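You operate a simulated robot arm through the tools that you are given. There is no shell and no other tool. Be economical: measure what you need, move in short steps, check, and stop when the job is done.

You are at the controls of a simulated robot arm. One attempt, no reset.

## Task
Match the roll and lift knobs to the setting screen, then seam the can on the lifter.
Fine: the grease knob and the other cans stay as they are.

It is judged by the outcome, as a careful person would: the job done as asked, and still so three seconds after it is handed in. It fails if anything else is knocked over, pushed out of place, dropped, spilled or broken.

## Robot
A 7-joint arm with a two-finger parallel gripper on a trunk, on a base that drives. Base frame: it is fixed to the floor where the robot stands at the start and does not move with it; the origin is under the middle of the robot, x ahead of it, y to its left, z up. Units: m, rad, N and s.
With the tool pointing down near the work surface it reaches from about 0.32 to 0.78 m from the robot's upright axis, wherever it stands. Its first joint turns from -2.496 to 2.496 rad. Places, roughly: black knob marked lift [0.6, 0, 0.7]; blue knob marked roll one [0.7, 0, 0.9]; green knob marked roll two [0.6, -0.1, 0.9]; setting screen [1.1, -0.2, 1.2]; yellow knob marked grease [0.6, -0.1, 0.7]. Payload 3 kg.
The tool frame sits at the grasp point between the pads (the TCP): z along the fingers, y along the line on which they close. The tips reach 0.03 m beyond it. The gripper opens to 0.11 m. The fingers are 0.02 m wide and 0.01 m thick; the gripper's body (0.048 by 0.112 m) begins 0.055 m behind the TCP.
Orientation is that of the tool frame in the base frame, as a unit quaternion [w, x, y, z]. With the fingers straight down and closing along the base's y, the tool's x points along the base's -x, its y along +y and its z along -z.

## Interface
- The arm moves only by the tool drive_tool. Its argument "increments" is a list that holds one entry, the list of rows, each a list of 7 numbers: the shift along the tool's x, y, z in cm, then the turn, a rotation vector about the tool's x, y, z in rad, then the closure, from 0 (fully open) to 1 (shut). In form: [[[dx, dy, dz, wx, wy, wz, hand], ...]]. A call has 1 to 10 rows; each row is the pose to reach, as a shift and turn from the pose commanded when the call began, along the tool's axes at that moment. Each row takes 0.2 s and may step no farther than 0.05 m and 0.15 rad from the row before; otherwise, or with a gripper value out of range, the whole call is refused. A pose out of reach is approached as far as the arm can. The call stops where the force on the tool passes 70 N (or 10 N more than at its start, if that is more) or the arm is blocked; 0.2 s more then pass. Each finger travels about 0.153 m/s and halts on what it meets, pressing with about 25 N; the grip force reading is that of the motor and also rises with nothing between the fingers. The clock runs only during rows and for 0.2 s after the last one: add rows that repeat a pose to give the fingers time. The reply holds the time, the measured pose of the TCP, the force on the tool along the base axes, the opening and the grip force, in the units named above and with some noise, with the torque about the TCP (base axes, N m) and any sound that the robot's microphone picked up.
- Cameras (640 x 400 px; columns grow to the right, rows downward): "scene" is now at [0.5855, -0.1841, 1.1525]; the picture's right is [0.00, -0.93, 0.38], its down [-0.70, 0.27, 0.66] and it looks along [-0.72, -0.27, -0.65] (base axes); focal length 214 px, centre (320, 200). "wrist" rides on the gripper at [0.072, 0.017, -0.103] in the tool frame; the picture's right is [-0.23, 0.97, 0.00], its down [-0.76, -0.18, -0.62] and it looks along [-0.61, -0.14, 0.78] (tool axes); focal length 222 px, centre (320, 200).
- snapshot(camera): a new picture of that camera. It takes no simulated time.
- lift_body(by): slides the trunk up (or, below 0, down) by that many m; the arm and the scene camera ride with it, the base frame stays. It gives what a move gives, with no picture.
- steer(legs): drives the robot by 1 to 6 legs, each [ahead, turn to the left] in m and rad, along the robot's own axes; the way and the turn of a leg run together, so that a leg with both is an arc; at most 1.5 m and 3.142 rad a leg. The arm and the cameras ride along, it lands a little off, and it stops where it bumps. It gives what a move gives.
- turn_head(pan, tilt): turns the head with the scene camera to pan (to the left, within 1.396 rad either way) and tilt (down, from -0.506 to 1.204), counted from straight ahead of the robot. It gives what a move gives.
- measure_at(camera, pixels): there is no depth. For up to 12 entries [column, row, z] of the newest picture of that camera ("zoom" is the newest enlarged one), the place [x, y] in the base frame at which the ray of that pixel passes the height z, good to about 0.003 m, but the place of the scene camera against the robot may be out by one fixed shift of up to 0.018 m in any direction. It takes no simulated time.
- zoom(camera, box): a new picture of the part [left, top, right, bottom] of that camera's present view, enlarged. It takes no simulated time.
- hand_in(): hands the job in; it is judged then, once.

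Keep the steps short. Do not move on a guess: measure, check each grasp and each placing, and mend mistakes. In all there are 80 turns and 48 pictures (those below and enlarged ones count). Leave the gripper open and the arm clear of the work at the hand-in unless told otherwise, and finish with a single line.

The tools are called as a command line: name --argument value ..., lists and objects as JSON in quotes. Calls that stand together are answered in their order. drive_tool: Moves the arm, as the interface text tells. Its arguments: {"type":"object","properties":{"increments":{"type":"array","items":{"type":"array","items":{"type":"array","items":{"type":"number"}}}}},"required":["increments"]} The other tools are called the same way: lift_body (by) slides the trunk up or down; steer (legs) drives the base; turn_head (pan, tilt) turns the head that bears the scene camera; snapshot (camera) takes a picture; measure_at (camera, pixels) gives the place at which the rays of pixels pass given heights; zoom (camera, box) takes an enlarged picture of a part of a camera's view; hand_in () hands the job in.

At the start:

```text
time: 0.0
ee_pos: [0.5525, -0.1653, 1.0996]
tcp_rot: [0.0, -0.001, 1.0, 0.0]
force: [-0.3, -0.1, -0.4]
moment: [0.01, -0.01, 0.01]
gripper_width: 0.11
grasp_force: 0.1
trunk travel left (down, up): [-0.325, 0.165]
robot x, y, heading: [0.0042, 0.0256, 0.002]
head pan, tilt: [-0.389, 0.796]
```

scene: 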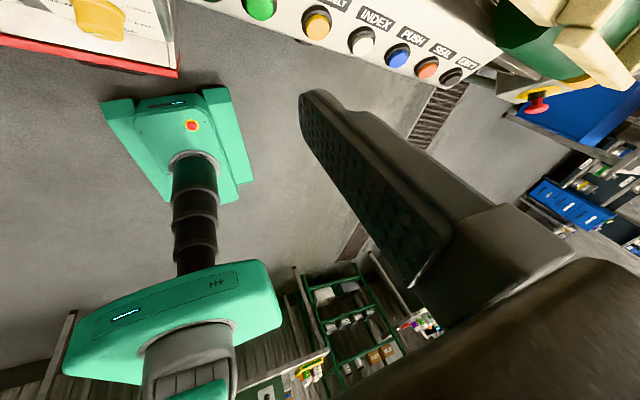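
wrist: 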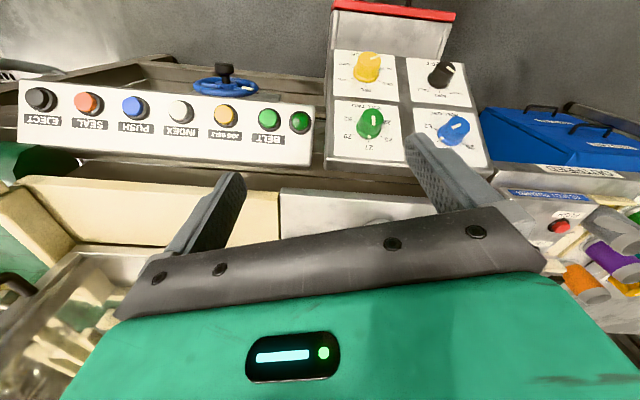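

The scene camera seems to look back at the robot, while the wrist camera sees the four knobs and the button row. I'll turn the head toward the work and look again.

turn_head --pan 0 --tilt -0.5

snapshot --camera "scene"

zoom --camera "wrist" --box '[320, 30, 500, 180]'

```text
time: 1.5
ee_pos: [0.5521, -0.1663, 1.0993]
tcp_rot: [0.0, -0.001, 1.0, 0.0]
force: [-0.1, -0.5, -0.2]
moment: [-0.01, -0.01, 0.03]
gripper_width: 0.1101
grasp_force: 0.1
trunk travel left (down, up): [-0.325, 0.165]
robot x, y, heading: [0.0024, 0.0249, -0.0]
head pan, tilt: [0.0, -0.499]
```

```text
45 pictures are left
```

scene: 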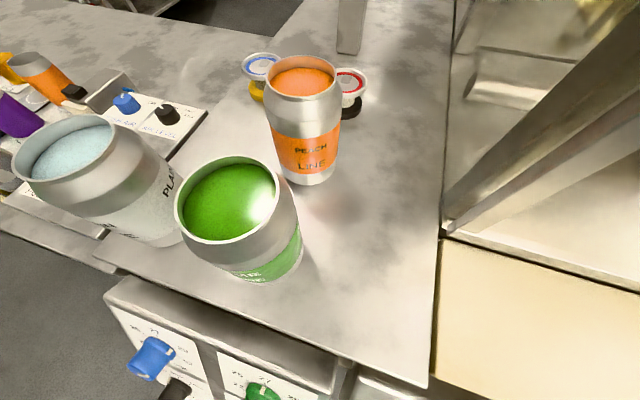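

```text
2.67 times, centred on (410, 105) of wrist
```

zoom: 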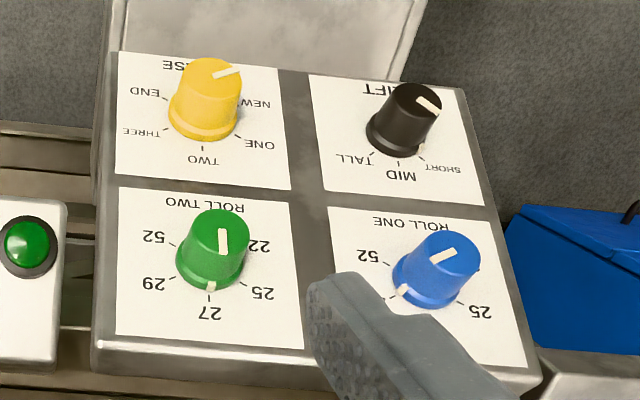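

The scene view shows cans on a table, with the blue and green knobs at the bottom edge. I'll measure some pixels to place these things.

measure_at --camera "scene" --pixels '[[152, 358, 0.9], [262, 395, 0.9], [228, 200, 1.05], [302, 85, 1.05], [70, 155, 1.05], [310, 180, 0.95], [430, 385, 0.95], [105, 262, 0.95], [440, 240, 0.95], [260, 70, 0.95]]'

measure_at --camera "wrist" --pixels '[[368, 68, 0.7], [440, 75, 0.7], [370, 122, 0.9], [452, 128, 0.9], [88, 103, 0.9], [330, 160, 0.95], [490, 170, 0.95], [333, 5, 0.65]]'

```text
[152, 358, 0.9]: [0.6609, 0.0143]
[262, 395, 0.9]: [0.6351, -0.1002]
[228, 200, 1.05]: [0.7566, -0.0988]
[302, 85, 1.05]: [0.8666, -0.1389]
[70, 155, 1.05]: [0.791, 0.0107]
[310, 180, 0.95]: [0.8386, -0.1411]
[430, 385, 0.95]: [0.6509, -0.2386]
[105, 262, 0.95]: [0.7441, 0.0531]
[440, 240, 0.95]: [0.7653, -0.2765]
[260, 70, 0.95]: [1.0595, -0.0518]
```

```text
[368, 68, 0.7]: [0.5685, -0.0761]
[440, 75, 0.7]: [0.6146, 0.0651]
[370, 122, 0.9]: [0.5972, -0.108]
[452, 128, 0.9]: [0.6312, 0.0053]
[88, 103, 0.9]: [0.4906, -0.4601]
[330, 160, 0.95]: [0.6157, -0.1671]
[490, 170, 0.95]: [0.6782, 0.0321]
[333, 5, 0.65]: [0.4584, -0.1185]
```

Next I'll pitch the tool forward in place by 0.9 rad, so the wrist camera looks ahead at the setting screen.

drive_tool --increments '[[[0, 0, 0, 0, -0.15, 0, 0], [0, 0, 0, 0, -0.3, 0, 0], [0, 0, 0, 0, -0.45, 0, 0], [0, 0, 0, 0, -0.6, 0, 0], [0, 0, 0, 0, -0.75, 0, 0], [0, 0, 0, 0, -0.85, 0, 0]]]'

snapshot --camera "wrist"

```text
time: 2.9
ee_pos: [0.5527, -0.1653, 1.0994]
tcp_rot: [0.413, 0.001, 0.911, -0.001]
force: [0.1, 0.6, -0.1]
moment: [-0.02, 0.07, 0.0]
gripper_width: 0.11
grasp_force: 0.1
trunk travel left (down, up): [-0.325, 0.165]
robot x, y, heading: [0.0013, 0.0216, 0.0]
head pan, tilt: [0.0, -0.499]
```

```text
43 pictures are left
```

wrist: 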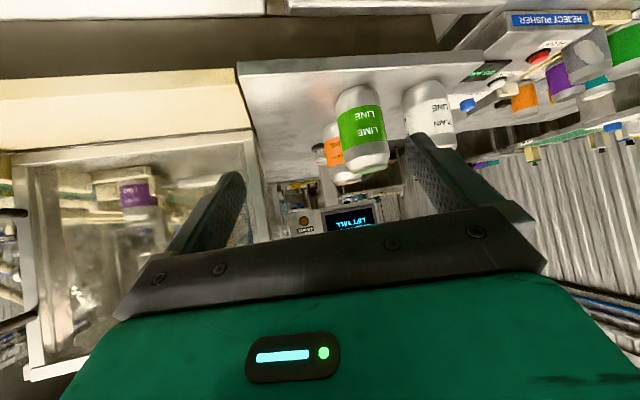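

The screen shows at about (348,218), partly hidden behind the gripper. I'll zoom in on it.

zoom --camera "wrist" --box '[270, 170, 410, 240]'

zoom --camera "wrist" --box '[20, 100, 280, 270]'

```text
4.57 times, centred on (340, 205) of wrist
```

zoom: 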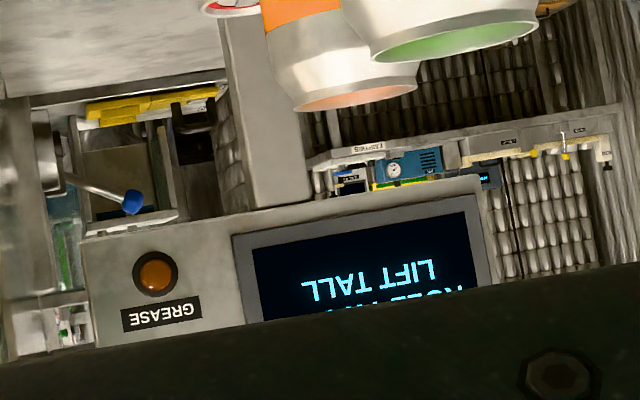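

```text
2.35 times, centred on (150, 185) of wrist
```

zoom: 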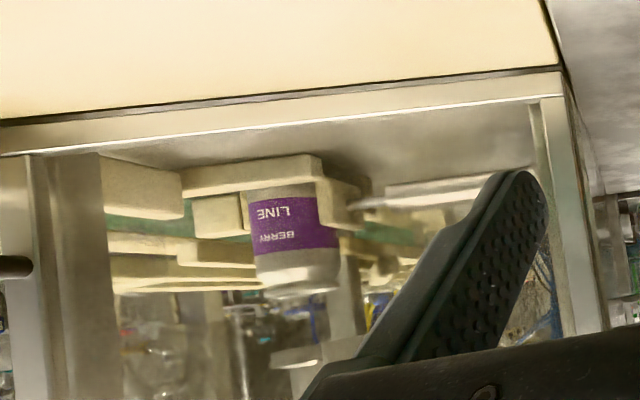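

The screen's lower part, "LIFT TALL", is visible but the top lines are hidden. I'll pitch a bit more to reveal them.

drive_tool --increments '[[[0, 0, 0, 0, -0.15, 0, 0], [0, 0, 0, 0, -0.3, 0, 0]]]'

zoom --camera "wrist" --box '[270, 80, 410, 200]'

snapshot --camera "wrist"

```text
time: 3.5
ee_pos: [0.5528, -0.1651, 1.1001]
tcp_rot: [0.545, -0.001, 0.838, 0.0]
force: [0.6, 0.2, 1.1]
moment: [-0.02, 0.01, -0.02]
gripper_width: 0.1101
grasp_force: 0.0
trunk travel left (down, up): [-0.325, 0.165]
robot x, y, heading: [0.006, 0.0212, 0.002]
head pan, tilt: [0.0, -0.499]
```

```text
3.33 times, centred on (340, 140) of wrist
```

zoom: 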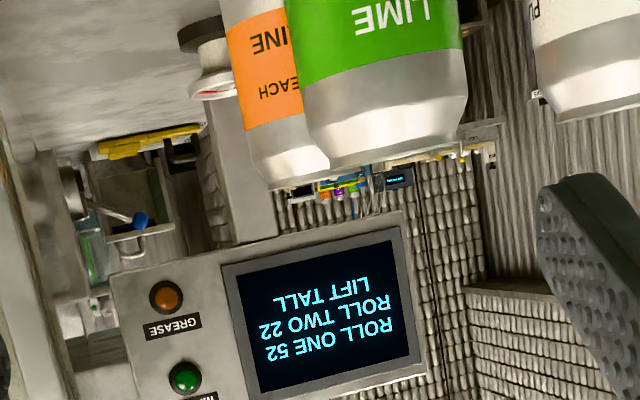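

```text
39 pictures are left
```

wrist: 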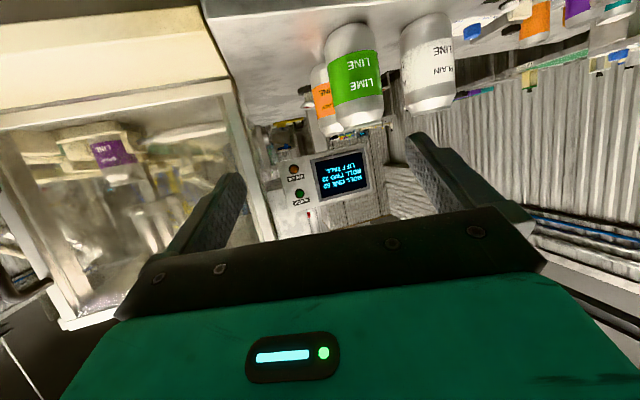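

The screen seems to read "ROLL ONE 52/25", "ROLL TWO 22" and "LIFT TALL", but it's upside down, so the digits could be mistaken. I'll roll the tool toward upright to read it properly.

drive_tool --increments '[[[0, 0, 0, 0, 0, 0.15, 0], [0, 0, 0, 0, 0, 0.3, 0], [0, 0, 0, 0, 0, 0.45, 0], [0, 0, 0, 0, 0, 0.6, 0], [0, 0, 0, 0, 0, 0.75, 0], [0, 0, 0, 0, 0, 0.9, 0], [0, 0, 0, 0, 0, 1.05, 0], [0, 0, 0, 0, 0, 1.2, 0], [0, 0, 0, 0, 0, 1.35, 0], [0, 0, 0, 0, 0, 1.5, 0]]]'

snapshot --camera "wrist"

```text
time: 5.7
ee_pos: [0.5517, -0.1663, 1.0998]
tcp_rot: [0.397, 0.573, 0.614, 0.371]
force: [0.8, -0.4, 0.0]
moment: [0.0, 0.01, 0.0]
gripper_width: 0.11
grasp_force: 0.1
trunk travel left (down, up): [-0.325, 0.165]
robot x, y, heading: [0.004, 0.0268, 0.002]
head pan, tilt: [0.0, -0.499]
```

```text
38 pictures are left
```

wrist: 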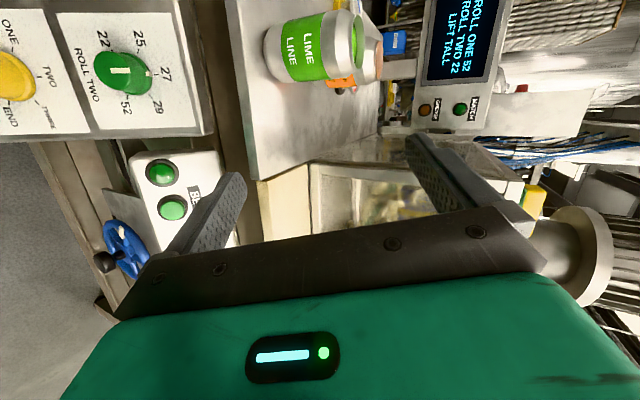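

zoom --camera "wrist" --box '[410, 0, 510, 120]'

drive_tool --increments '[[[0, 0, 0, 0, 0, 0.15, 0], [0, 0, 0, 0, 0, 0.3, 0], [0, 0, 0, 0, 0, 0.45, 0], [0, 0, 0, 0, 0, 0.6, 0], [0, 0, 0, 0, 0, 0.75, 0], [0, 0, 0, 0, 0, 0.9, 0], [0, 0, 0, 0, 0, 1.05, 0], [0, 0, 0, 0, 0, 1.2, 0], [0, 0, 0, 0, 0, 1.35, 0], [0, 0, 0, 0, 0, 1.5, 0]]]'

snapshot --camera "wrist"

```text
3.33 times, centred on (460, 60) of wrist
```

zoom: 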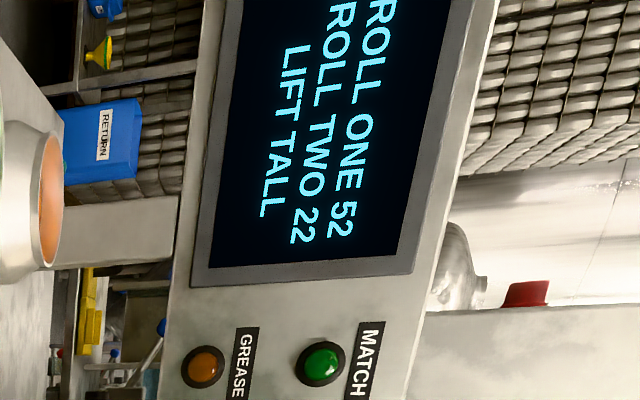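

```text
time: 7.9
ee_pos: [0.5533, -0.1657, 1.0992]
tcp_rot: [0.038, 0.837, 0.058, 0.542]
force: [-0.2, 0.1, -0.1]
moment: [-0.01, 0.0, 0.02]
gripper_width: 0.1101
grasp_force: 0.0
trunk travel left (down, up): [-0.325, 0.165]
robot x, y, heading: [0.0014, 0.0238, -0.006]
head pan, tilt: [0.0, -0.499]
```

```text
36 pictures are left
```

wrist: 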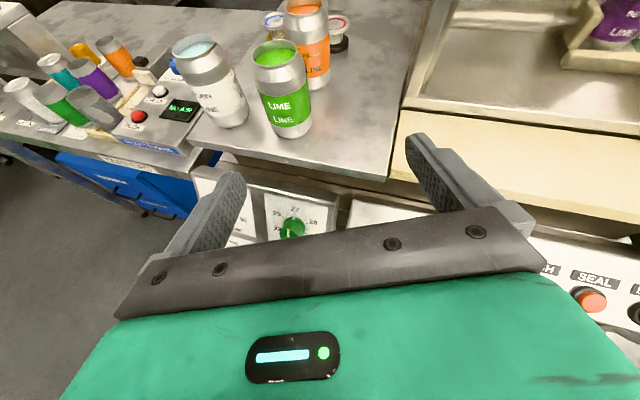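

The screen clearly reads ROLL ONE 52, ROLL TWO 22, LIFT TALL. Next I'll back off from the panel, shift left and finish the roll to view the knobs upright.

drive_tool --increments '[[[-2.5, -2.5, -3.2, 0, 0, 0.07, 0], [-5, -5, -6.4, 0, 0, 0.14, 0], [-7.5, -7.5, -9.6, 0, 0, 0.14, 0], [-10, -10, -13, 0, 0, 0.14, 0]]]'

snapshot --camera "wrist"

```text
time: 8.9
ee_pos: [0.534, -0.1845, 1.1063]
tcp_rot: [0.0, 0.839, 0.0, 0.544]
force: [-0.3, 0.5, -0.9]
moment: [-0.03, -0.01, 0.03]
gripper_width: 0.11
grasp_force: 0.0
out of reach, approached as far as the arm can: row 1, 2, 3, 4
trunk travel left (down, up): [-0.325, 0.165]
robot x, y, heading: [0.0059, 0.0231, 0.001]
head pan, tilt: [0.0, -0.499]
```

```text
35 pictures are left
```

wrist: 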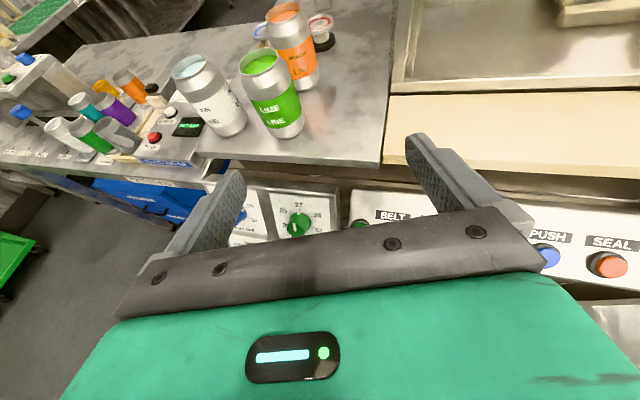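

Closer in is out of the arm's reach, so I'll drive the base back 0.25 m instead and lower the trunk slightly.

steer --legs '[[-0.25, 0]]'

lift_body --by -0.1

drive_tool --increments '[[[0, -4, 0, 0, 0, 0, 0], [0, -8, 0, 0, 0, 0, 0], [0, -12, 0, 0, 0, 0, 0]]]'

snapshot --camera "wrist"

snapshot --camera "scene"

```text
time: 10.7
ee_pos: [0.278, -0.1874, 1.1069]
tcp_rot: [0.002, 0.839, -0.002, 0.544]
force: [-0.3, 0.1, -0.3]
moment: [0.02, 0.02, -0.03]
gripper_width: 0.1101
grasp_force: 0.0
trunk travel left (down, up): [-0.325, 0.165]
robot x, y, heading: [-0.2501, 0.025, -0.0]
head pan, tilt: [0.0, -0.499]
```

```text
time: 12.0
ee_pos: [0.2772, -0.1865, 1.0075]
tcp_rot: [0.002, 0.84, -0.001, 0.543]
force: [-0.5, 0.0, 0.1]
moment: [-0.02, 0.03, -0.03]
gripper_width: 0.11
grasp_force: 0.1
trunk travel left (down, up): [-0.225, 0.265]
robot x, y, heading: [-0.2486, 0.0249, -0.008]
head pan, tilt: [0.0, -0.499]
```

```text
time: 12.8
ee_pos: [0.2771, -0.1862, 1.0078]
tcp_rot: [0.002, 0.839, -0.001, 0.544]
force: [0.6, 0.4, 0.3]
moment: [0.04, -0.03, 0.01]
gripper_width: 0.1099
grasp_force: 0.2
out of reach, approached as far as the arm can: row 1, 2, 3
trunk travel left (down, up): [-0.225, 0.265]
robot x, y, heading: [-0.2509, 0.0235, -0.007]
head pan, tilt: [0.0, -0.499]
```

```text
34 pictures are left
```

wrist: 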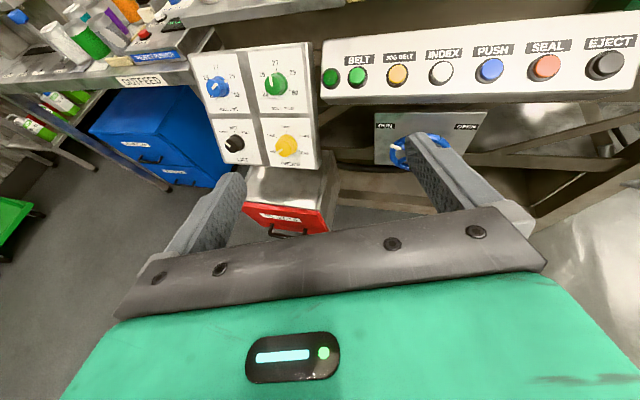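

```text
33 pictures are left
```

scene: 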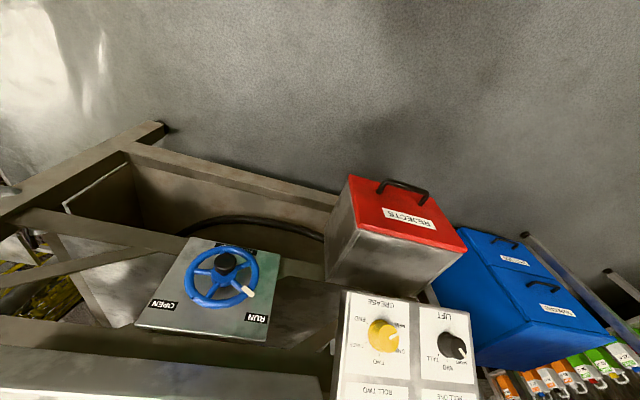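

The whole panel is now visible upright at about (265,105). I'll zoom on it and on the handwheel and button row.

zoom --camera "wrist" --box '[180, 30, 340, 180]'

zoom --camera "wrist" --box '[320, 20, 640, 200]'

zoom --camera "scene" --box '[130, 220, 480, 400]'

```text
2.67 times, centred on (260, 105) of wrist
```

zoom: 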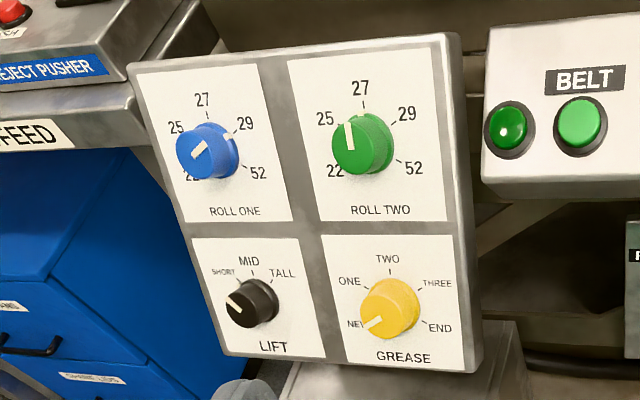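

```text
2.00 times, centred on (480, 110) of wrist
```

zoom: 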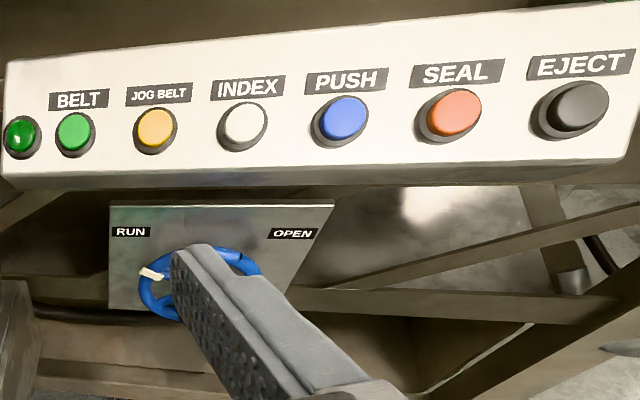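

```text
1.83 times, centred on (305, 310) of scene
```

zoom: 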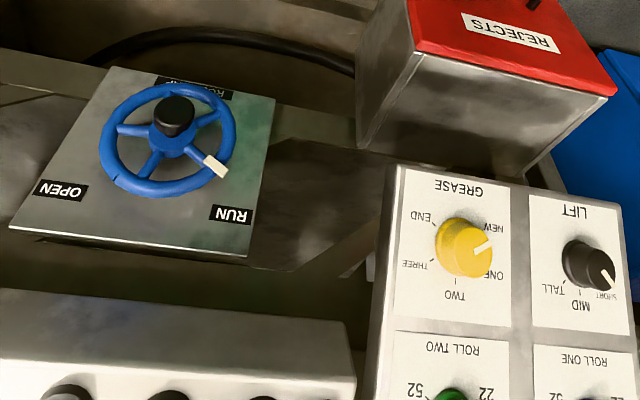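

The knobs read as follows: roll one at 29, roll two at 27, lift at SHORT, grease at NEW. The wheel's tag points to RUN. I'll measure rays to the panel corners and knobs at two heights each.

measure_at --camera "wrist" --pixels '[[188, 52.5, 0.95], [306.8, 41.2, 0.95], [223.3, 159.3, 0.65], [316.2, 166.7, 0.65], [215, 86.3, 0.9], [272, 84, 0.9], [235, 142, 0.7], [286, 145, 0.7], [215, 86.3, 0.8], [272, 84, 0.8], [235, 142, 0.8], [286, 145, 0.8]]'

```text
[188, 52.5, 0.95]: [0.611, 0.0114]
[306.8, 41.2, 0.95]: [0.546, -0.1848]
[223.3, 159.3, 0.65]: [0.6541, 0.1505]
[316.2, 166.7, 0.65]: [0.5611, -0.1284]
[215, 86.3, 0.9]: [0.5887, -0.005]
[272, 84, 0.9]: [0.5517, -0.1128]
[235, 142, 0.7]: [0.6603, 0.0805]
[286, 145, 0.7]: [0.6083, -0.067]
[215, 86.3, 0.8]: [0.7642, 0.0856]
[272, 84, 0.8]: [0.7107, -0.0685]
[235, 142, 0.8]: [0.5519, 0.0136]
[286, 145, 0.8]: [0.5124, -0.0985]
```

From the two views, the panel is yawed about 18° and tilted about 24°. The blue cap is near (0.644,0.021,0.870), spacing is about 0.12, and the panel normal is about (-0.867,0.287,0.408). I'll move to a pre-grasp 10 cm in front of the blue knob, facing it squarely.

drive_tool --increments '[[[0.29, -2.62, 3.29, -0.0324, 0, 0.0145, 0], [0.58, -5.24, 6.58, -0.0648, 0, 0.029, 0], [0.87, -7.86, 9.87, -0.0972, 0, 0.0435, 0], [1.16, -10.48, 13.16, -0.13, 0, 0.058, 0], [1.45, -13.1, 16.45, -0.162, 0, 0.0725, 0], [1.73, -15.73, 19.73, -0.195, 0, 0.087, 0], [2.02, -18.36, 23.0, -0.227, 0, 0.1015, 0], [2.3, -21, 26.3, -0.26, 0, 0.116, 0], [2.6, -23.6, 29.6, -0.292, 0, 0.1306, 0]]]'

snapshot --camera "wrist"

```text
time: 14.8
ee_pos: [0.5627, 0.0475, 0.9091]
tcp_rot: [0.088, 0.829, -0.135, 0.536]
force: [-0.2, -1.0, -0.4]
moment: [0.05, 0.0, 0.11]
gripper_width: 0.1102
grasp_force: 0.1
trunk travel left (down, up): [-0.225, 0.265]
robot x, y, heading: [-0.2521, 0.019, -0.006]
head pan, tilt: [0.0, -0.499]
```

```text
29 pictures are left
```

wrist: 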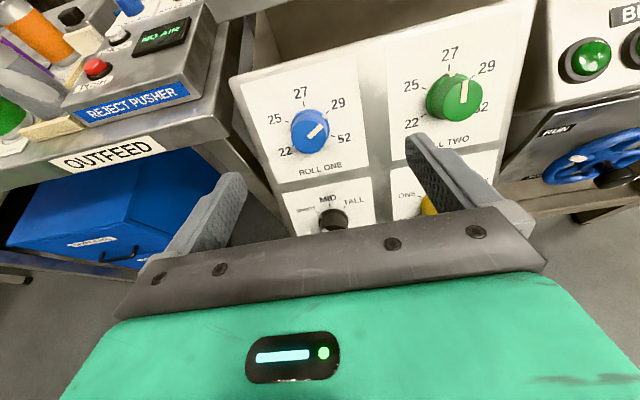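

zoom --camera "wrist" --box '[240, 60, 400, 180]'

measure_at --camera "wrist" --pixels '[[313, 130, 0.87], [463, 92, 0.865], [333, 217, 0.756], [313, 130, 0.85]]'

```text
3.33 times, centred on (320, 120) of wrist
```

zoom: 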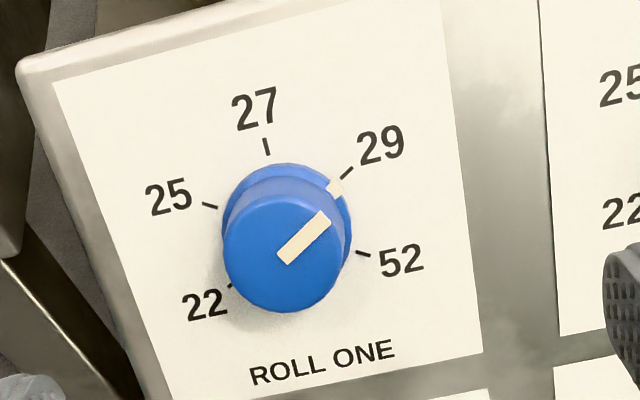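

```text
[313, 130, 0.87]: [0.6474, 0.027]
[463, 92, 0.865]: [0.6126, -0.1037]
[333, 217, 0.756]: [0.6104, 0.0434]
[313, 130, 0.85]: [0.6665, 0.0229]
```

The blue knob's skirt mark points at 29, and the steps are 60°. The cap centre sits about 11 mm left and 5 mm below my tool axis, so I'll advance 5.5 cm with that correction and look again.

drive_tool --increments '[[[-0.6, -1.1, 2, 0, 0, 0, 0], [-0.6, -1.1, 4, 0, 0, 0, 0], [-0.6, -1.1, 5.5, 0, 0, 0, 0]]]'

snapshot --camera "wrist"

```text
time: 15.6
ee_pos: [0.612, 0.0458, 0.88]
tcp_rot: [0.089, 0.828, -0.134, 0.537]
force: [0.0, -0.2, 1.0]
moment: [0.02, 0.05, 0.0]
gripper_width: 0.1102
grasp_force: 0.0
trunk travel left (down, up): [-0.225, 0.265]
robot x, y, heading: [-0.2491, 0.0249, -0.006]
head pan, tilt: [0.0, -0.499]
```

```text
27 pictures are left
```

wrist: 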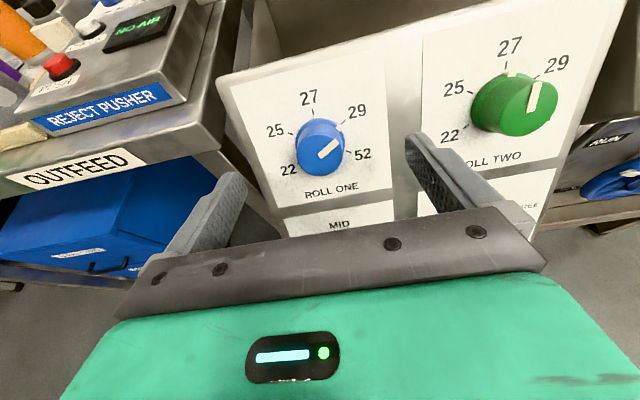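

zoom --camera "wrist" --box '[250, 80, 410, 200]'

```text
3.33 times, centred on (330, 140) of wrist
```

zoom: 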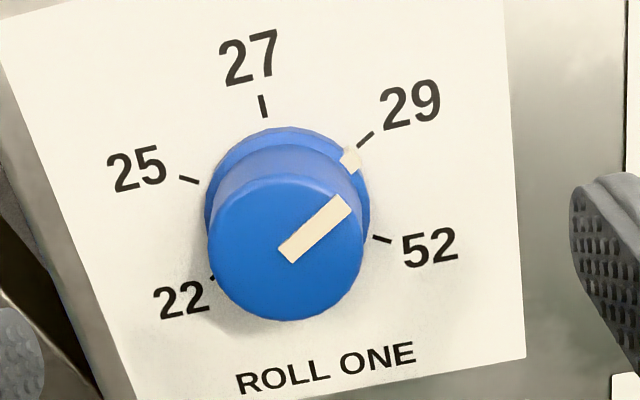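

The cap is now centred laterally, about 6 mm below and 5.3 cm ahead. Next I'll advance 3.7 cm, pre-roll −1.05 rad, then close on the cap.

drive_tool --increments '[[[-0.6, -0.1, 1.2, 0, 0, -0.15, 0], [-0.6, -0.1, 2.4, 0, 0, -0.3, 0], [-0.6, -0.1, 3.7, 0, 0, -0.45, 0], [-0.6, -0.1, 3.7, 0, 0, -0.6, 0], [-0.6, -0.1, 3.7, 0, 0, -0.75, 0], [-0.6, -0.1, 3.7, 0, 0, -0.9, 0], [-0.6, -0.1, 3.7, 0, 0, -1.05, 0], [-0.6, -0.1, 3.7, 0, 0, -1.05, 0.5]]]'

snapshot --camera "wrist"

```text
time: 17.4
ee_pos: [0.6397, 0.0329, 0.8578]
tcp_rot: [0.345, 0.785, 0.3, 0.418]
force: [-17.7, 11.9, -4.4]
moment: [0.55, 0.95, 0.32]
gripper_width: 0.0622
grasp_force: 6.7
trunk travel left (down, up): [-0.225, 0.265]
robot x, y, heading: [-0.254, 0.0263, -0.001]
head pan, tilt: [0.0, -0.499]
```

```text
25 pictures are left
```

wrist: 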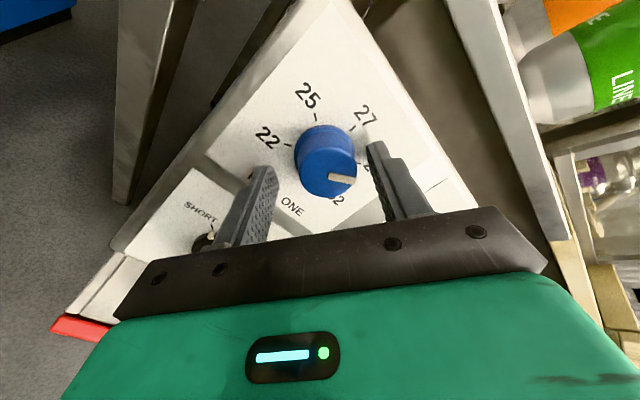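

The knob is between the fingers, but the 21 N force says the tips touch the panel. I'll back off 6 mm, then close.

drive_tool --increments '[[[0, 0, -0.6, 0, 0, 0, 0.5], [0, 0, -0.6, 0, 0, 0, 0.5]]]'

drive_tool --increments '[[[0, 0, 0, 0, 0, 0, 0.6], [0, 0, 0, 0, 0, 0, 0.75], [0, 0, 0, 0, 0, 0, 0.75]]]'

snapshot --camera "wrist"

```text
time: 18.0
ee_pos: [0.6358, 0.0352, 0.8627]
tcp_rot: [0.345, 0.784, 0.299, 0.42]
force: [-0.7, -0.7, 0.1]
moment: [0.0, 0.01, 0.01]
gripper_width: 0.0551
grasp_force: 0.0
trunk travel left (down, up): [-0.225, 0.265]
robot x, y, heading: [-0.2508, 0.023, -0.006]
head pan, tilt: [0.0, -0.499]
```

```text
time: 18.8
ee_pos: [0.6365, 0.033, 0.8637]
tcp_rot: [0.345, 0.784, 0.297, 0.421]
force: [15.5, -9.5, 15.8]
moment: [0.16, 0.55, -0.19]
gripper_width: 0.0358
grasp_force: 45.5
trunk travel left (down, up): [-0.225, 0.265]
robot x, y, heading: [-0.2512, 0.0253, -0.003]
head pan, tilt: [0.0, -0.499]
```

```text
24 pictures are left
```

wrist: 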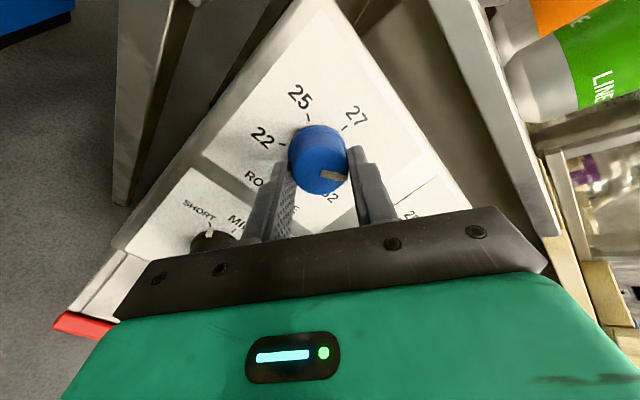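

I have the knob gripped at 0.036 m. Turning clockwise by 1.05 rad, one step from 29 to 52.

drive_tool --increments '[[[0, 0, 0, 0, 0, 0.15, 0.75], [0, 0, 0, 0, 0, 0.3, 0.75], [0, 0, 0, 0, 0, 0.45, 0.75], [0, 0, 0, 0, 0, 0.6, 0.75], [0, 0, 0, 0, 0, 0.75, 0.75], [0, 0, 0, 0, 0, 0.9, 0.75], [0, 0, 0, 0, 0, 1.05, 0.75], [0, 0, 0, 0, 0, 1.05, 0.75]]]'

zoom --camera "wrist" --box '[240, 80, 400, 220]'

```text
time: 20.6
ee_pos: [0.635, 0.0371, 0.8628]
tcp_rot: [0.087, 0.829, -0.134, 0.536]
force: [16.4, 8.1, 15.9]
moment: [-0.33, -1.24, 0.3]
gripper_width: 0.034
grasp_force: 45.4
trunk travel left (down, up): [-0.225, 0.265]
robot x, y, heading: [-0.2535, 0.0238, -0.004]
head pan, tilt: [0.0, -0.499]
```

```text
2.86 times, centred on (320, 150) of wrist
```

zoom: 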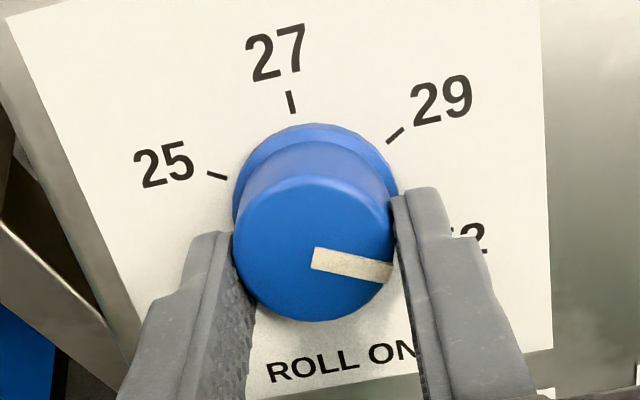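

The knob turned toward 52. I'll release, retreat 5 cm and check.

drive_tool --increments '[[[0, 0, 0, 0, 0, 0, 0.4], [0, 0, 0, 0, 0, 0, 0], [0, 0, -2, 0, 0, 0, 0], [0, 0, -4, 0, 0, 0, 0], [0, 0, -6, 0, 0, 0, 0]]]'

snapshot --camera "wrist"

zoom --camera "wrist" --box '[250, 50, 410, 190]'

```text
time: 21.8
ee_pos: [0.5829, 0.0524, 0.8866]
tcp_rot: [0.088, 0.828, -0.135, 0.537]
force: [0.4, 0.7, -1.3]
moment: [-0.02, -0.02, -0.04]
gripper_width: 0.11
grasp_force: 0.1
trunk travel left (down, up): [-0.225, 0.265]
robot x, y, heading: [-0.2502, 0.0261, -0.003]
head pan, tilt: [0.0, -0.499]
```

```text
22 pictures are left
```

wrist: 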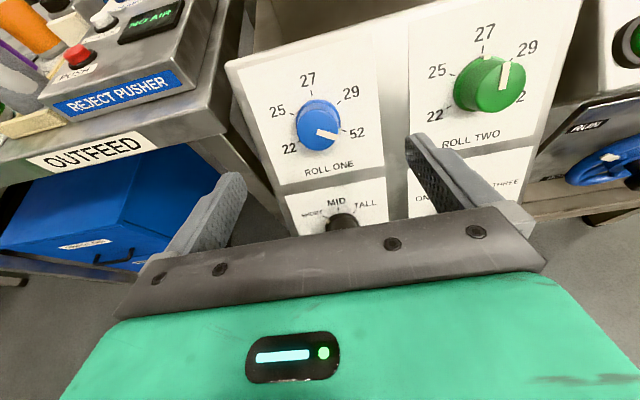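

```text
2.86 times, centred on (330, 120) of wrist
```

zoom: 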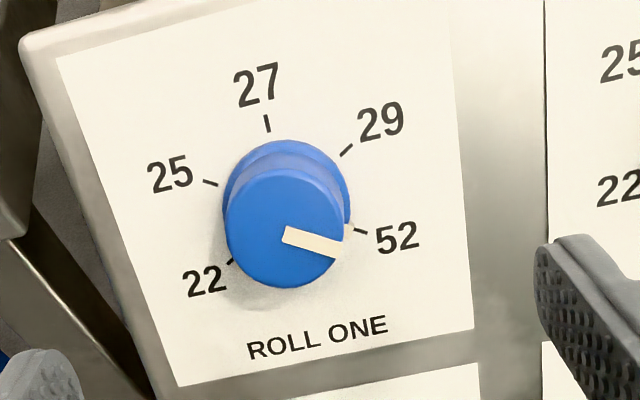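

Roll one's mark is now at 52. Next I'll move 12.5 cm right in front of the green knob and check centering.

drive_tool --increments '[[[0.1, 4.2, 0, 0, 0, 0, 0], [0.2, 8.4, 0, 0, 0, 0, 0], [0.2, 12.5, 0, 0, 0, 0, 0]]]'

snapshot --camera "wrist"

```text
time: 22.6
ee_pos: [0.543, -0.0663, 0.888]
tcp_rot: [0.088, 0.829, -0.134, 0.536]
force: [0.5, 1.2, 0.2]
moment: [0.0, -0.02, -0.06]
gripper_width: 0.1101
grasp_force: 0.0
trunk travel left (down, up): [-0.225, 0.265]
robot x, y, heading: [-0.2524, 0.0263, -0.001]
head pan, tilt: [0.0, -0.499]
```

```text
20 pictures are left
```

wrist: 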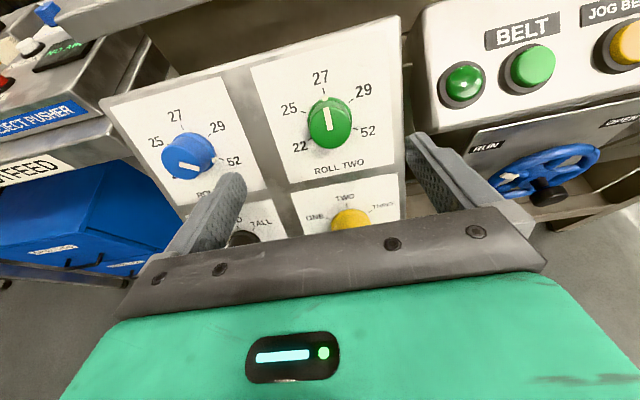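

The green cap is centred about 10 mm to the right. I'll align, advance 6 cm with partly closed fingers (the depth that worked for blue), and then close.

drive_tool --increments '[[[0.3, 1, 0, 0, 0, 0, 0.4], [0.3, 1, 2, 0, 0, 0, 0.4], [0.3, 1, 4, 0, 0, 0, 0.4], [0.3, 1, 5.9, 0, 0, 0, 0.4], [0.3, 1, 5.9, 0, 0, 0, 0.5]]]'

snapshot --camera "wrist"

```text
time: 23.8
ee_pos: [0.5943, -0.0948, 0.8677]
tcp_rot: [0.088, 0.828, -0.134, 0.537]
force: [0.8, 1.3, 0.4]
moment: [-0.04, 0.05, 0.02]
gripper_width: 0.0552
grasp_force: 0.0
trunk travel left (down, up): [-0.225, 0.265]
robot x, y, heading: [-0.2487, 0.0227, -0.002]
head pan, tilt: [0.0, -0.499]
```

```text
19 pictures are left
```

wrist: 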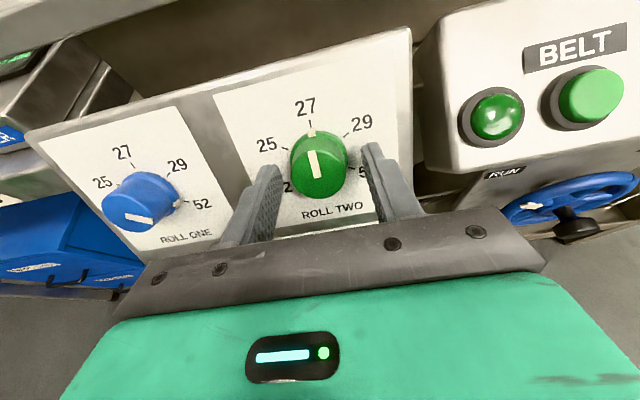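

The green knob is centred between the fingers. I'll close and start turning counter-clockwise.

drive_tool --increments '[[[0, 0, 0, 0, 0, 0, 0.65], [0, 0, 0, 0, 0, 0, 0.75], [0, 0, 0, 0, 0, 0, 0.75], [0, 0, 0, 0, 0, -0.15, 0.75], [0, 0, 0, 0, 0, -0.3, 0.75], [0, 0, 0, 0, 0, -0.45, 0.75], [0, 0, 0, 0, 0, -0.6, 0.75], [0, 0, 0, 0, 0, -0.75, 0.75], [0, 0, 0, 0, 0, -0.9, 0.75], [0, 0, 0, 0, 0, -1.05, 0.75]]]'

drive_tool --increments '[[[0, 0, 0, 0, 0, -0.15, 0.75], [0, 0, 0, 0, 0, -0.3, 0.75], [0, 0, 0, 0, 0, -0.45, 0.75], [0, 0, 0, 0, 0, -0.6, 0.75], [0, 0, 0, 0, 0, -0.75, 0.75], [0, 0, 0, 0, 0, -0.9, 0.75], [0, 0, 0, 0, 0, -1.045, 0.75], [0, 0, 0, 0, 0, -1.045, 0.75]]]'

snapshot --camera "wrist"

```text
time: 26.0
ee_pos: [0.5925, -0.0922, 0.8674]
tcp_rot: [0.345, 0.784, 0.301, 0.42]
force: [-3.0, 7.4, -6.1]
moment: [0.85, 0.35, 1.19]
gripper_width: 0.0358
grasp_force: 45.5
trunk travel left (down, up): [-0.225, 0.265]
robot x, y, heading: [-0.2493, 0.0236, -0.003]
head pan, tilt: [0.0, -0.499]
```

```text
time: 27.8
ee_pos: [0.5928, -0.0955, 0.8699]
tcp_rot: [0.509, 0.53, 0.65, 0.192]
force: [-10.4, 1.7, -3.9]
moment: [0.67, 0.85, -0.54]
gripper_width: 0.0357
grasp_force: 45.1
trunk travel left (down, up): [-0.225, 0.265]
robot x, y, heading: [-0.2492, 0.0228, -0.003]
head pan, tilt: [0.0, -0.499]
```

```text
18 pictures are left
```

wrist: 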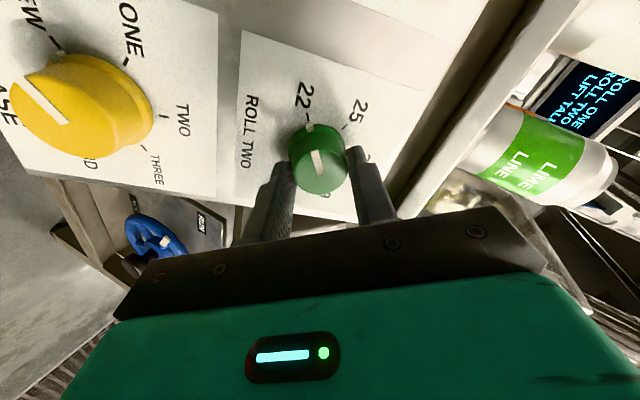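

The green skirt mark is at 22. I'll release, retreat and check.

drive_tool --increments '[[[0, 0, 0, 0, 0, 0, 0.5], [0, 0, 0, 0, 0, 0, 0.4], [0, 0, -2, 0, 0, 0, 0.4], [0, 0, -4, 0, 0, 0, 0.2], [0, 0, -6, 0, 0, 0, 0]]]'

drive_tool --increments '[[[0, 0, 0, 0, 0, 0.15, 0], [0, 0, 0, 0, 0, 0.3, 0], [0, 0, 0, 0, 0, 0.45, 0], [0, 0, 0, 0, 0, 0.6, 0], [0, 0, 0, 0, 0, 0.75, 0], [0, 0, 0, 0, 0, 0.9, 0], [0, 0, 0, 0, 0, 1.05, 0], [0, 0, 0, 0, 0, 1.2, 0], [0, 0, 0, 0, 0, 1.35, 0], [0, 0, 0, 0, 0, 1.5, 0]]]'

drive_tool --increments '[[[0, 0, 0, 0, 0, 0.15, 0], [0, 0, 0, 0, 0, 0.3, 0], [0, 0, 0, 0, 0, 0.45, 0], [0, 0, 0, 0, 0, 0.595, 0]]]'

snapshot --camera "wrist"

```text
time: 29.0
ee_pos: [0.5415, -0.0762, 0.8927]
tcp_rot: [0.509, 0.53, 0.651, 0.192]
force: [0.1, 0.0, -0.8]
moment: [-0.01, 0.02, 0.01]
gripper_width: 0.1099
grasp_force: 0.0
trunk travel left (down, up): [-0.225, 0.265]
robot x, y, heading: [-0.2506, 0.0257, -0.006]
head pan, tilt: [0.0, -0.499]
```

```text
time: 31.2
ee_pos: [0.5417, -0.0757, 0.8926]
tcp_rot: [0.24, 0.832, 0.114, 0.487]
force: [-0.6, -0.5, 0.1]
moment: [0.0, 0.02, 0.01]
gripper_width: 0.1098
grasp_force: 0.0
trunk travel left (down, up): [-0.225, 0.265]
robot x, y, heading: [-0.2505, 0.02, -0.002]
head pan, tilt: [0.0, -0.499]
```

```text
time: 32.2
ee_pos: [0.5423, -0.0777, 0.8927]
tcp_rot: [0.087, 0.828, -0.134, 0.537]
force: [0.7, 0.4, -0.9]
moment: [0.01, -0.02, 0.01]
gripper_width: 0.1099
grasp_force: 0.0
trunk travel left (down, up): [-0.225, 0.265]
robot x, y, heading: [-0.2482, 0.023, -0.004]
head pan, tilt: [0.0, -0.499]
```

```text
17 pictures are left
```

wrist: 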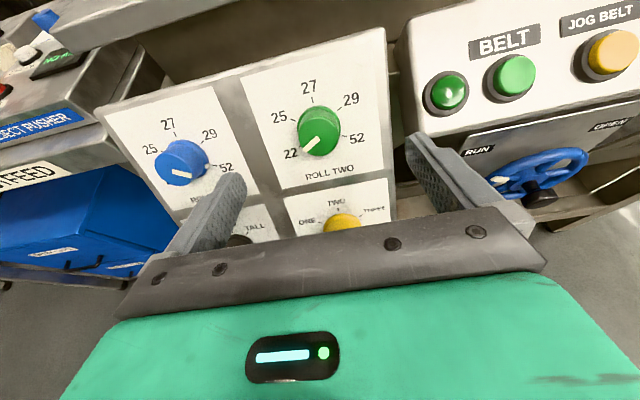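

Green points to 22. Now I'll move down-left in front of the black LIFT knob.

drive_tool --increments '[[[-2.5, -2.5, -1, 0, 0, 0, 0], [-5, -5, -1, 0, 0, 0, 0], [-7.5, -7.5, -1, 0, 0, 0, 0], [-10, -10, -1, 0, 0, 0, 0], [-12.2, -12.4, 0, 0, 0, 0, 0]]]'

snapshot --camera "wrist"

zoom --camera "wrist" --box '[250, 70, 410, 190]'

```text
time: 33.4
ee_pos: [0.5361, 0.0579, 0.7807]
tcp_rot: [0.088, 0.828, -0.135, 0.536]
force: [0.4, -1.0, 0.5]
moment: [0.03, -0.01, 0.07]
gripper_width: 0.1099
grasp_force: 0.0
trunk travel left (down, up): [-0.225, 0.265]
robot x, y, heading: [-0.2501, 0.0237, -0.0]
head pan, tilt: [0.0, -0.499]
```

```text
16 pictures are left
```

wrist: 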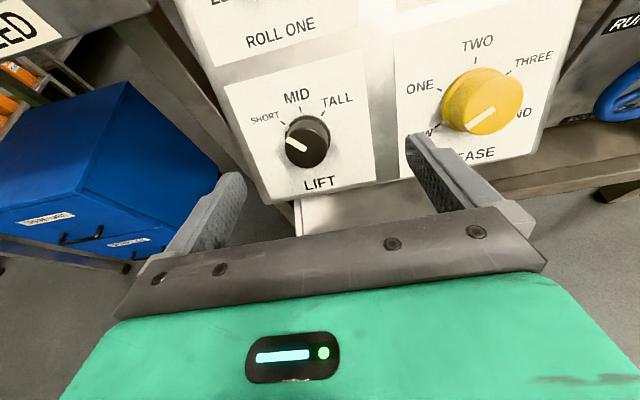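

```text
3.33 times, centred on (330, 130) of wrist
```

zoom: 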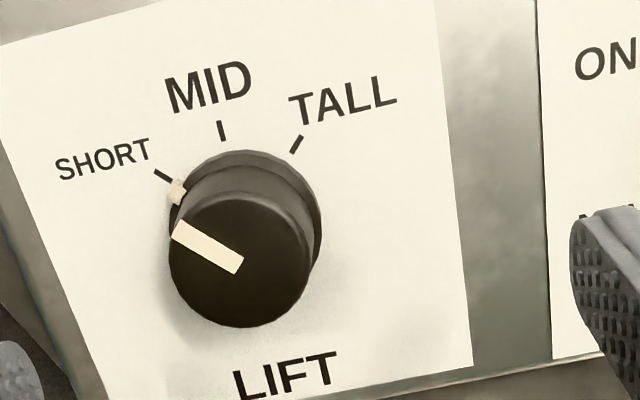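

LIFT sits at SHORT, with 45° steps, so 90° clockwise is needed. The cap is about 14 mm left and 9 mm low. I'll align, pre-roll −1.5 rad with the hand partly closed, and then advance.

drive_tool --increments '[[[-0.9, -1.4, 0, 0, 0, -0.15, 0.4], [-0.9, -1.4, 0, 0, 0, -0.3, 0.4], [-0.9, -1.4, 0, 0, 0, -0.45, 0.4], [-0.9, -1.4, 0, 0, 0, -0.6, 0.4], [-0.9, -1.4, 0, 0, 0, -0.75, 0.4], [-0.9, -1.4, 0, 0, 0, -0.9, 0.4], [-0.9, -1.4, 0, 0, 0, -1.05, 0.4], [-0.9, -1.4, 0, 0, 0, -1.2, 0.4], [-0.9, -1.4, 0, 0, 0, -1.35, 0.4], [-0.9, -1.4, 0, 0, 0, -1.5, 0.4]]]'

drive_tool --increments '[[[0, 0, 2, 0, 0, 0, 0.4], [0, 0, 4, 0, 0, 0, 0.4]]]'

snapshot --camera "wrist"

```text
time: 35.6
ee_pos: [0.5336, 0.0724, 0.7727]
tcp_rot: [0.43, 0.697, 0.468, 0.332]
force: [-0.5, -0.4, 0.4]
moment: [-0.01, -0.05, -0.02]
gripper_width: 0.0661
grasp_force: 0.0
trunk travel left (down, up): [-0.225, 0.265]
robot x, y, heading: [-0.2512, 0.0276, 0.002]
head pan, tilt: [0.0, -0.499]
```

```text
time: 36.2
ee_pos: [0.5696, 0.0604, 0.7572]
tcp_rot: [0.431, 0.697, 0.466, 0.333]
force: [-0.2, 0.5, -0.3]
moment: [0.01, 0.06, 0.03]
gripper_width: 0.066
grasp_force: 0.0
trunk travel left (down, up): [-0.225, 0.265]
robot x, y, heading: [-0.2526, 0.0216, -0.0]
head pan, tilt: [0.0, -0.499]
```

```text
14 pictures are left
```

wrist: 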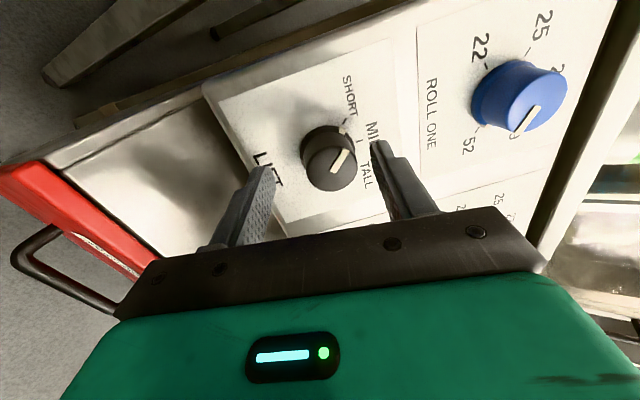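

The knob is 5–6 mm off the finger midline toward the image right. I'll correct this, advance to grip depth and close to about 0.05.

drive_tool --increments '[[[-0.7, 0.6, 0, 0, 0, 0, 0.4], [-0.7, 0.6, 1.7, 0, 0, 0, 0.4], [-0.7, 0.6, 1.7, 0, 0, 0, 0.5]]]'

snapshot --camera "wrist"

```text
time: 37.0
ee_pos: [0.5815, 0.0482, 0.7529]
tcp_rot: [0.429, 0.698, 0.467, 0.332]
force: [-40.2, 8.9, 1.7]
moment: [0.41, 1.97, 0.06]
gripper_width: 0.0622
grasp_force: 7.7
trunk travel left (down, up): [-0.225, 0.265]
robot x, y, heading: [-0.252, 0.022, -0.004]
head pan, tilt: [0.0, -0.499]
```

```text
13 pictures are left
```

wrist: 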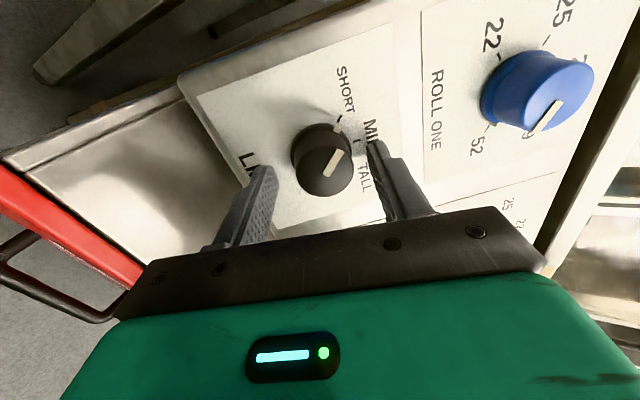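

The 41 N means a tip touched the panel. I'll back off 5 mm and close on the knob.

drive_tool --increments '[[[0, 0, -0.6, 0, 0, 0, 0.5], [0, 0, -0.6, 0, 0, 0, 0.5]]]'

drive_tool --increments '[[[0, 0, 0, 0, 0, 0, 0.65], [0, 0, 0, 0, 0, 0, 0.75], [0, 0, 0, 0, 0, 0, 0.75]]]'

snapshot --camera "wrist"

```text
time: 37.6
ee_pos: [0.578, 0.0483, 0.7567]
tcp_rot: [0.431, 0.698, 0.466, 0.333]
force: [0.0, -0.2, -0.2]
moment: [0.02, -0.01, -0.01]
gripper_width: 0.0552
grasp_force: 0.0
trunk travel left (down, up): [-0.225, 0.265]
robot x, y, heading: [-0.2496, 0.0254, -0.007]
head pan, tilt: [0.0, -0.499]
```

```text
time: 38.4
ee_pos: [0.5788, 0.0499, 0.7573]
tcp_rot: [0.431, 0.697, 0.466, 0.333]
force: [10.7, -2.0, 10.3]
moment: [0.35, 0.73, -0.17]
gripper_width: 0.0362
grasp_force: 44.9
trunk travel left (down, up): [-0.225, 0.265]
robot x, y, heading: [-0.252, 0.0238, -0.006]
head pan, tilt: [0.0, -0.499]
```

```text
12 pictures are left
```

wrist: 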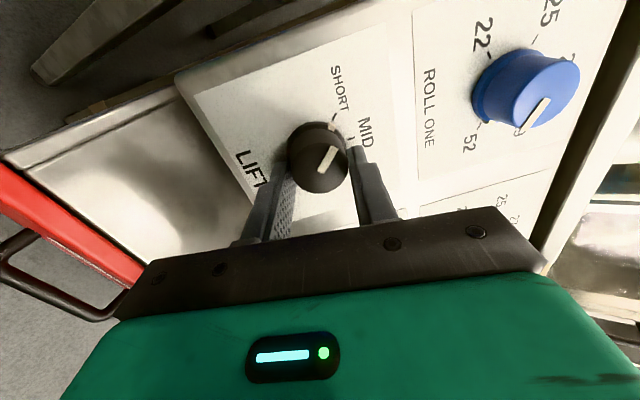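

Gripped at 0.036. I'll turn clockwise 1.57 rad to TALL.

drive_tool --increments '[[[0, 0, 0, 0, 0, 0.15, 0.75], [0, 0, 0, 0, 0, 0.3, 0.75], [0, 0, 0, 0, 0, 0.45, 0.75], [0, 0, 0, 0, 0, 0.6, 0.75], [0, 0, 0, 0, 0, 0.75, 0.75], [0, 0, 0, 0, 0, 0.9, 0.75], [0, 0, 0, 0, 0, 1.05, 0.75], [0, 0, 0, 0, 0, 1.2, 0.75], [0, 0, 0, 0, 0, 1.35, 0.75], [0, 0, 0, 0, 0, 1.5, 0.75]]]'

drive_tool --increments '[[[0, 0, 0, 0, 0, 0.07, 0.75], [0, 0, 0, 0, 0, 0.07, 0.75]]]'

drive_tool --increments '[[[0, 0, 0, 0, 0, 0, 0.5], [0, 0, 0, 0, 0, 0, 0.4], [0, 0, -2, 0, 0, 0, 0.4], [0, 0, -4, 0, 0, 0, 0.2], [0, 0, -7, 0, 0, 0, 0]]]'

snapshot --camera "wrist"

```text
time: 40.6
ee_pos: [0.5806, 0.055, 0.7543]
tcp_rot: [0.086, 0.83, -0.131, 0.536]
force: [5.3, 50.2, -35.1]
moment: [0.74, 1.01, 1.32]
gripper_width: 0.0344
grasp_force: 45.6
trunk travel left (down, up): [-0.225, 0.265]
robot x, y, heading: [-0.2476, 0.0229, -0.004]
head pan, tilt: [0.0, -0.499]
```

```text
time: 41.2
ee_pos: [0.5801, 0.0542, 0.7556]
tcp_rot: [0.068, 0.824, -0.16, 0.539]
force: [16.4, 54.9, -28.3]
moment: [0.97, 1.0, 1.66]
gripper_width: 0.0347
grasp_force: 45.1
trunk travel left (down, up): [-0.225, 0.265]
robot x, y, heading: [-0.2489, 0.024, 0.003]
head pan, tilt: [0.0, -0.499]
```

```text
time: 42.4
ee_pos: [0.5165, 0.0685, 0.784]
tcp_rot: [0.071, 0.824, -0.163, 0.539]
force: [-0.1, -0.4, 0.5]
moment: [0.03, -0.01, 0.02]
gripper_width: 0.1102
grasp_force: 0.1
trunk travel left (down, up): [-0.225, 0.265]
robot x, y, heading: [-0.251, 0.0258, -0.006]
head pan, tilt: [0.0, -0.499]
```

```text
11 pictures are left
```

wrist: 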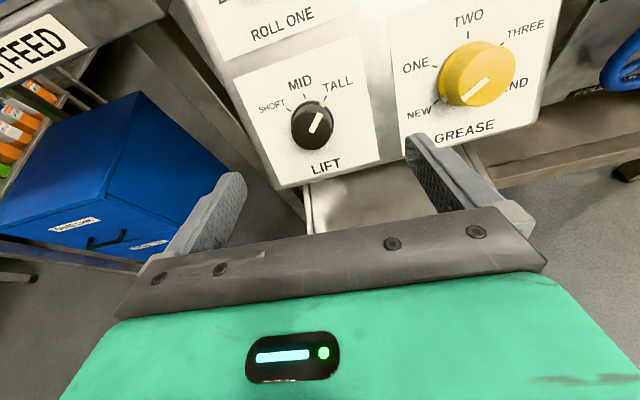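

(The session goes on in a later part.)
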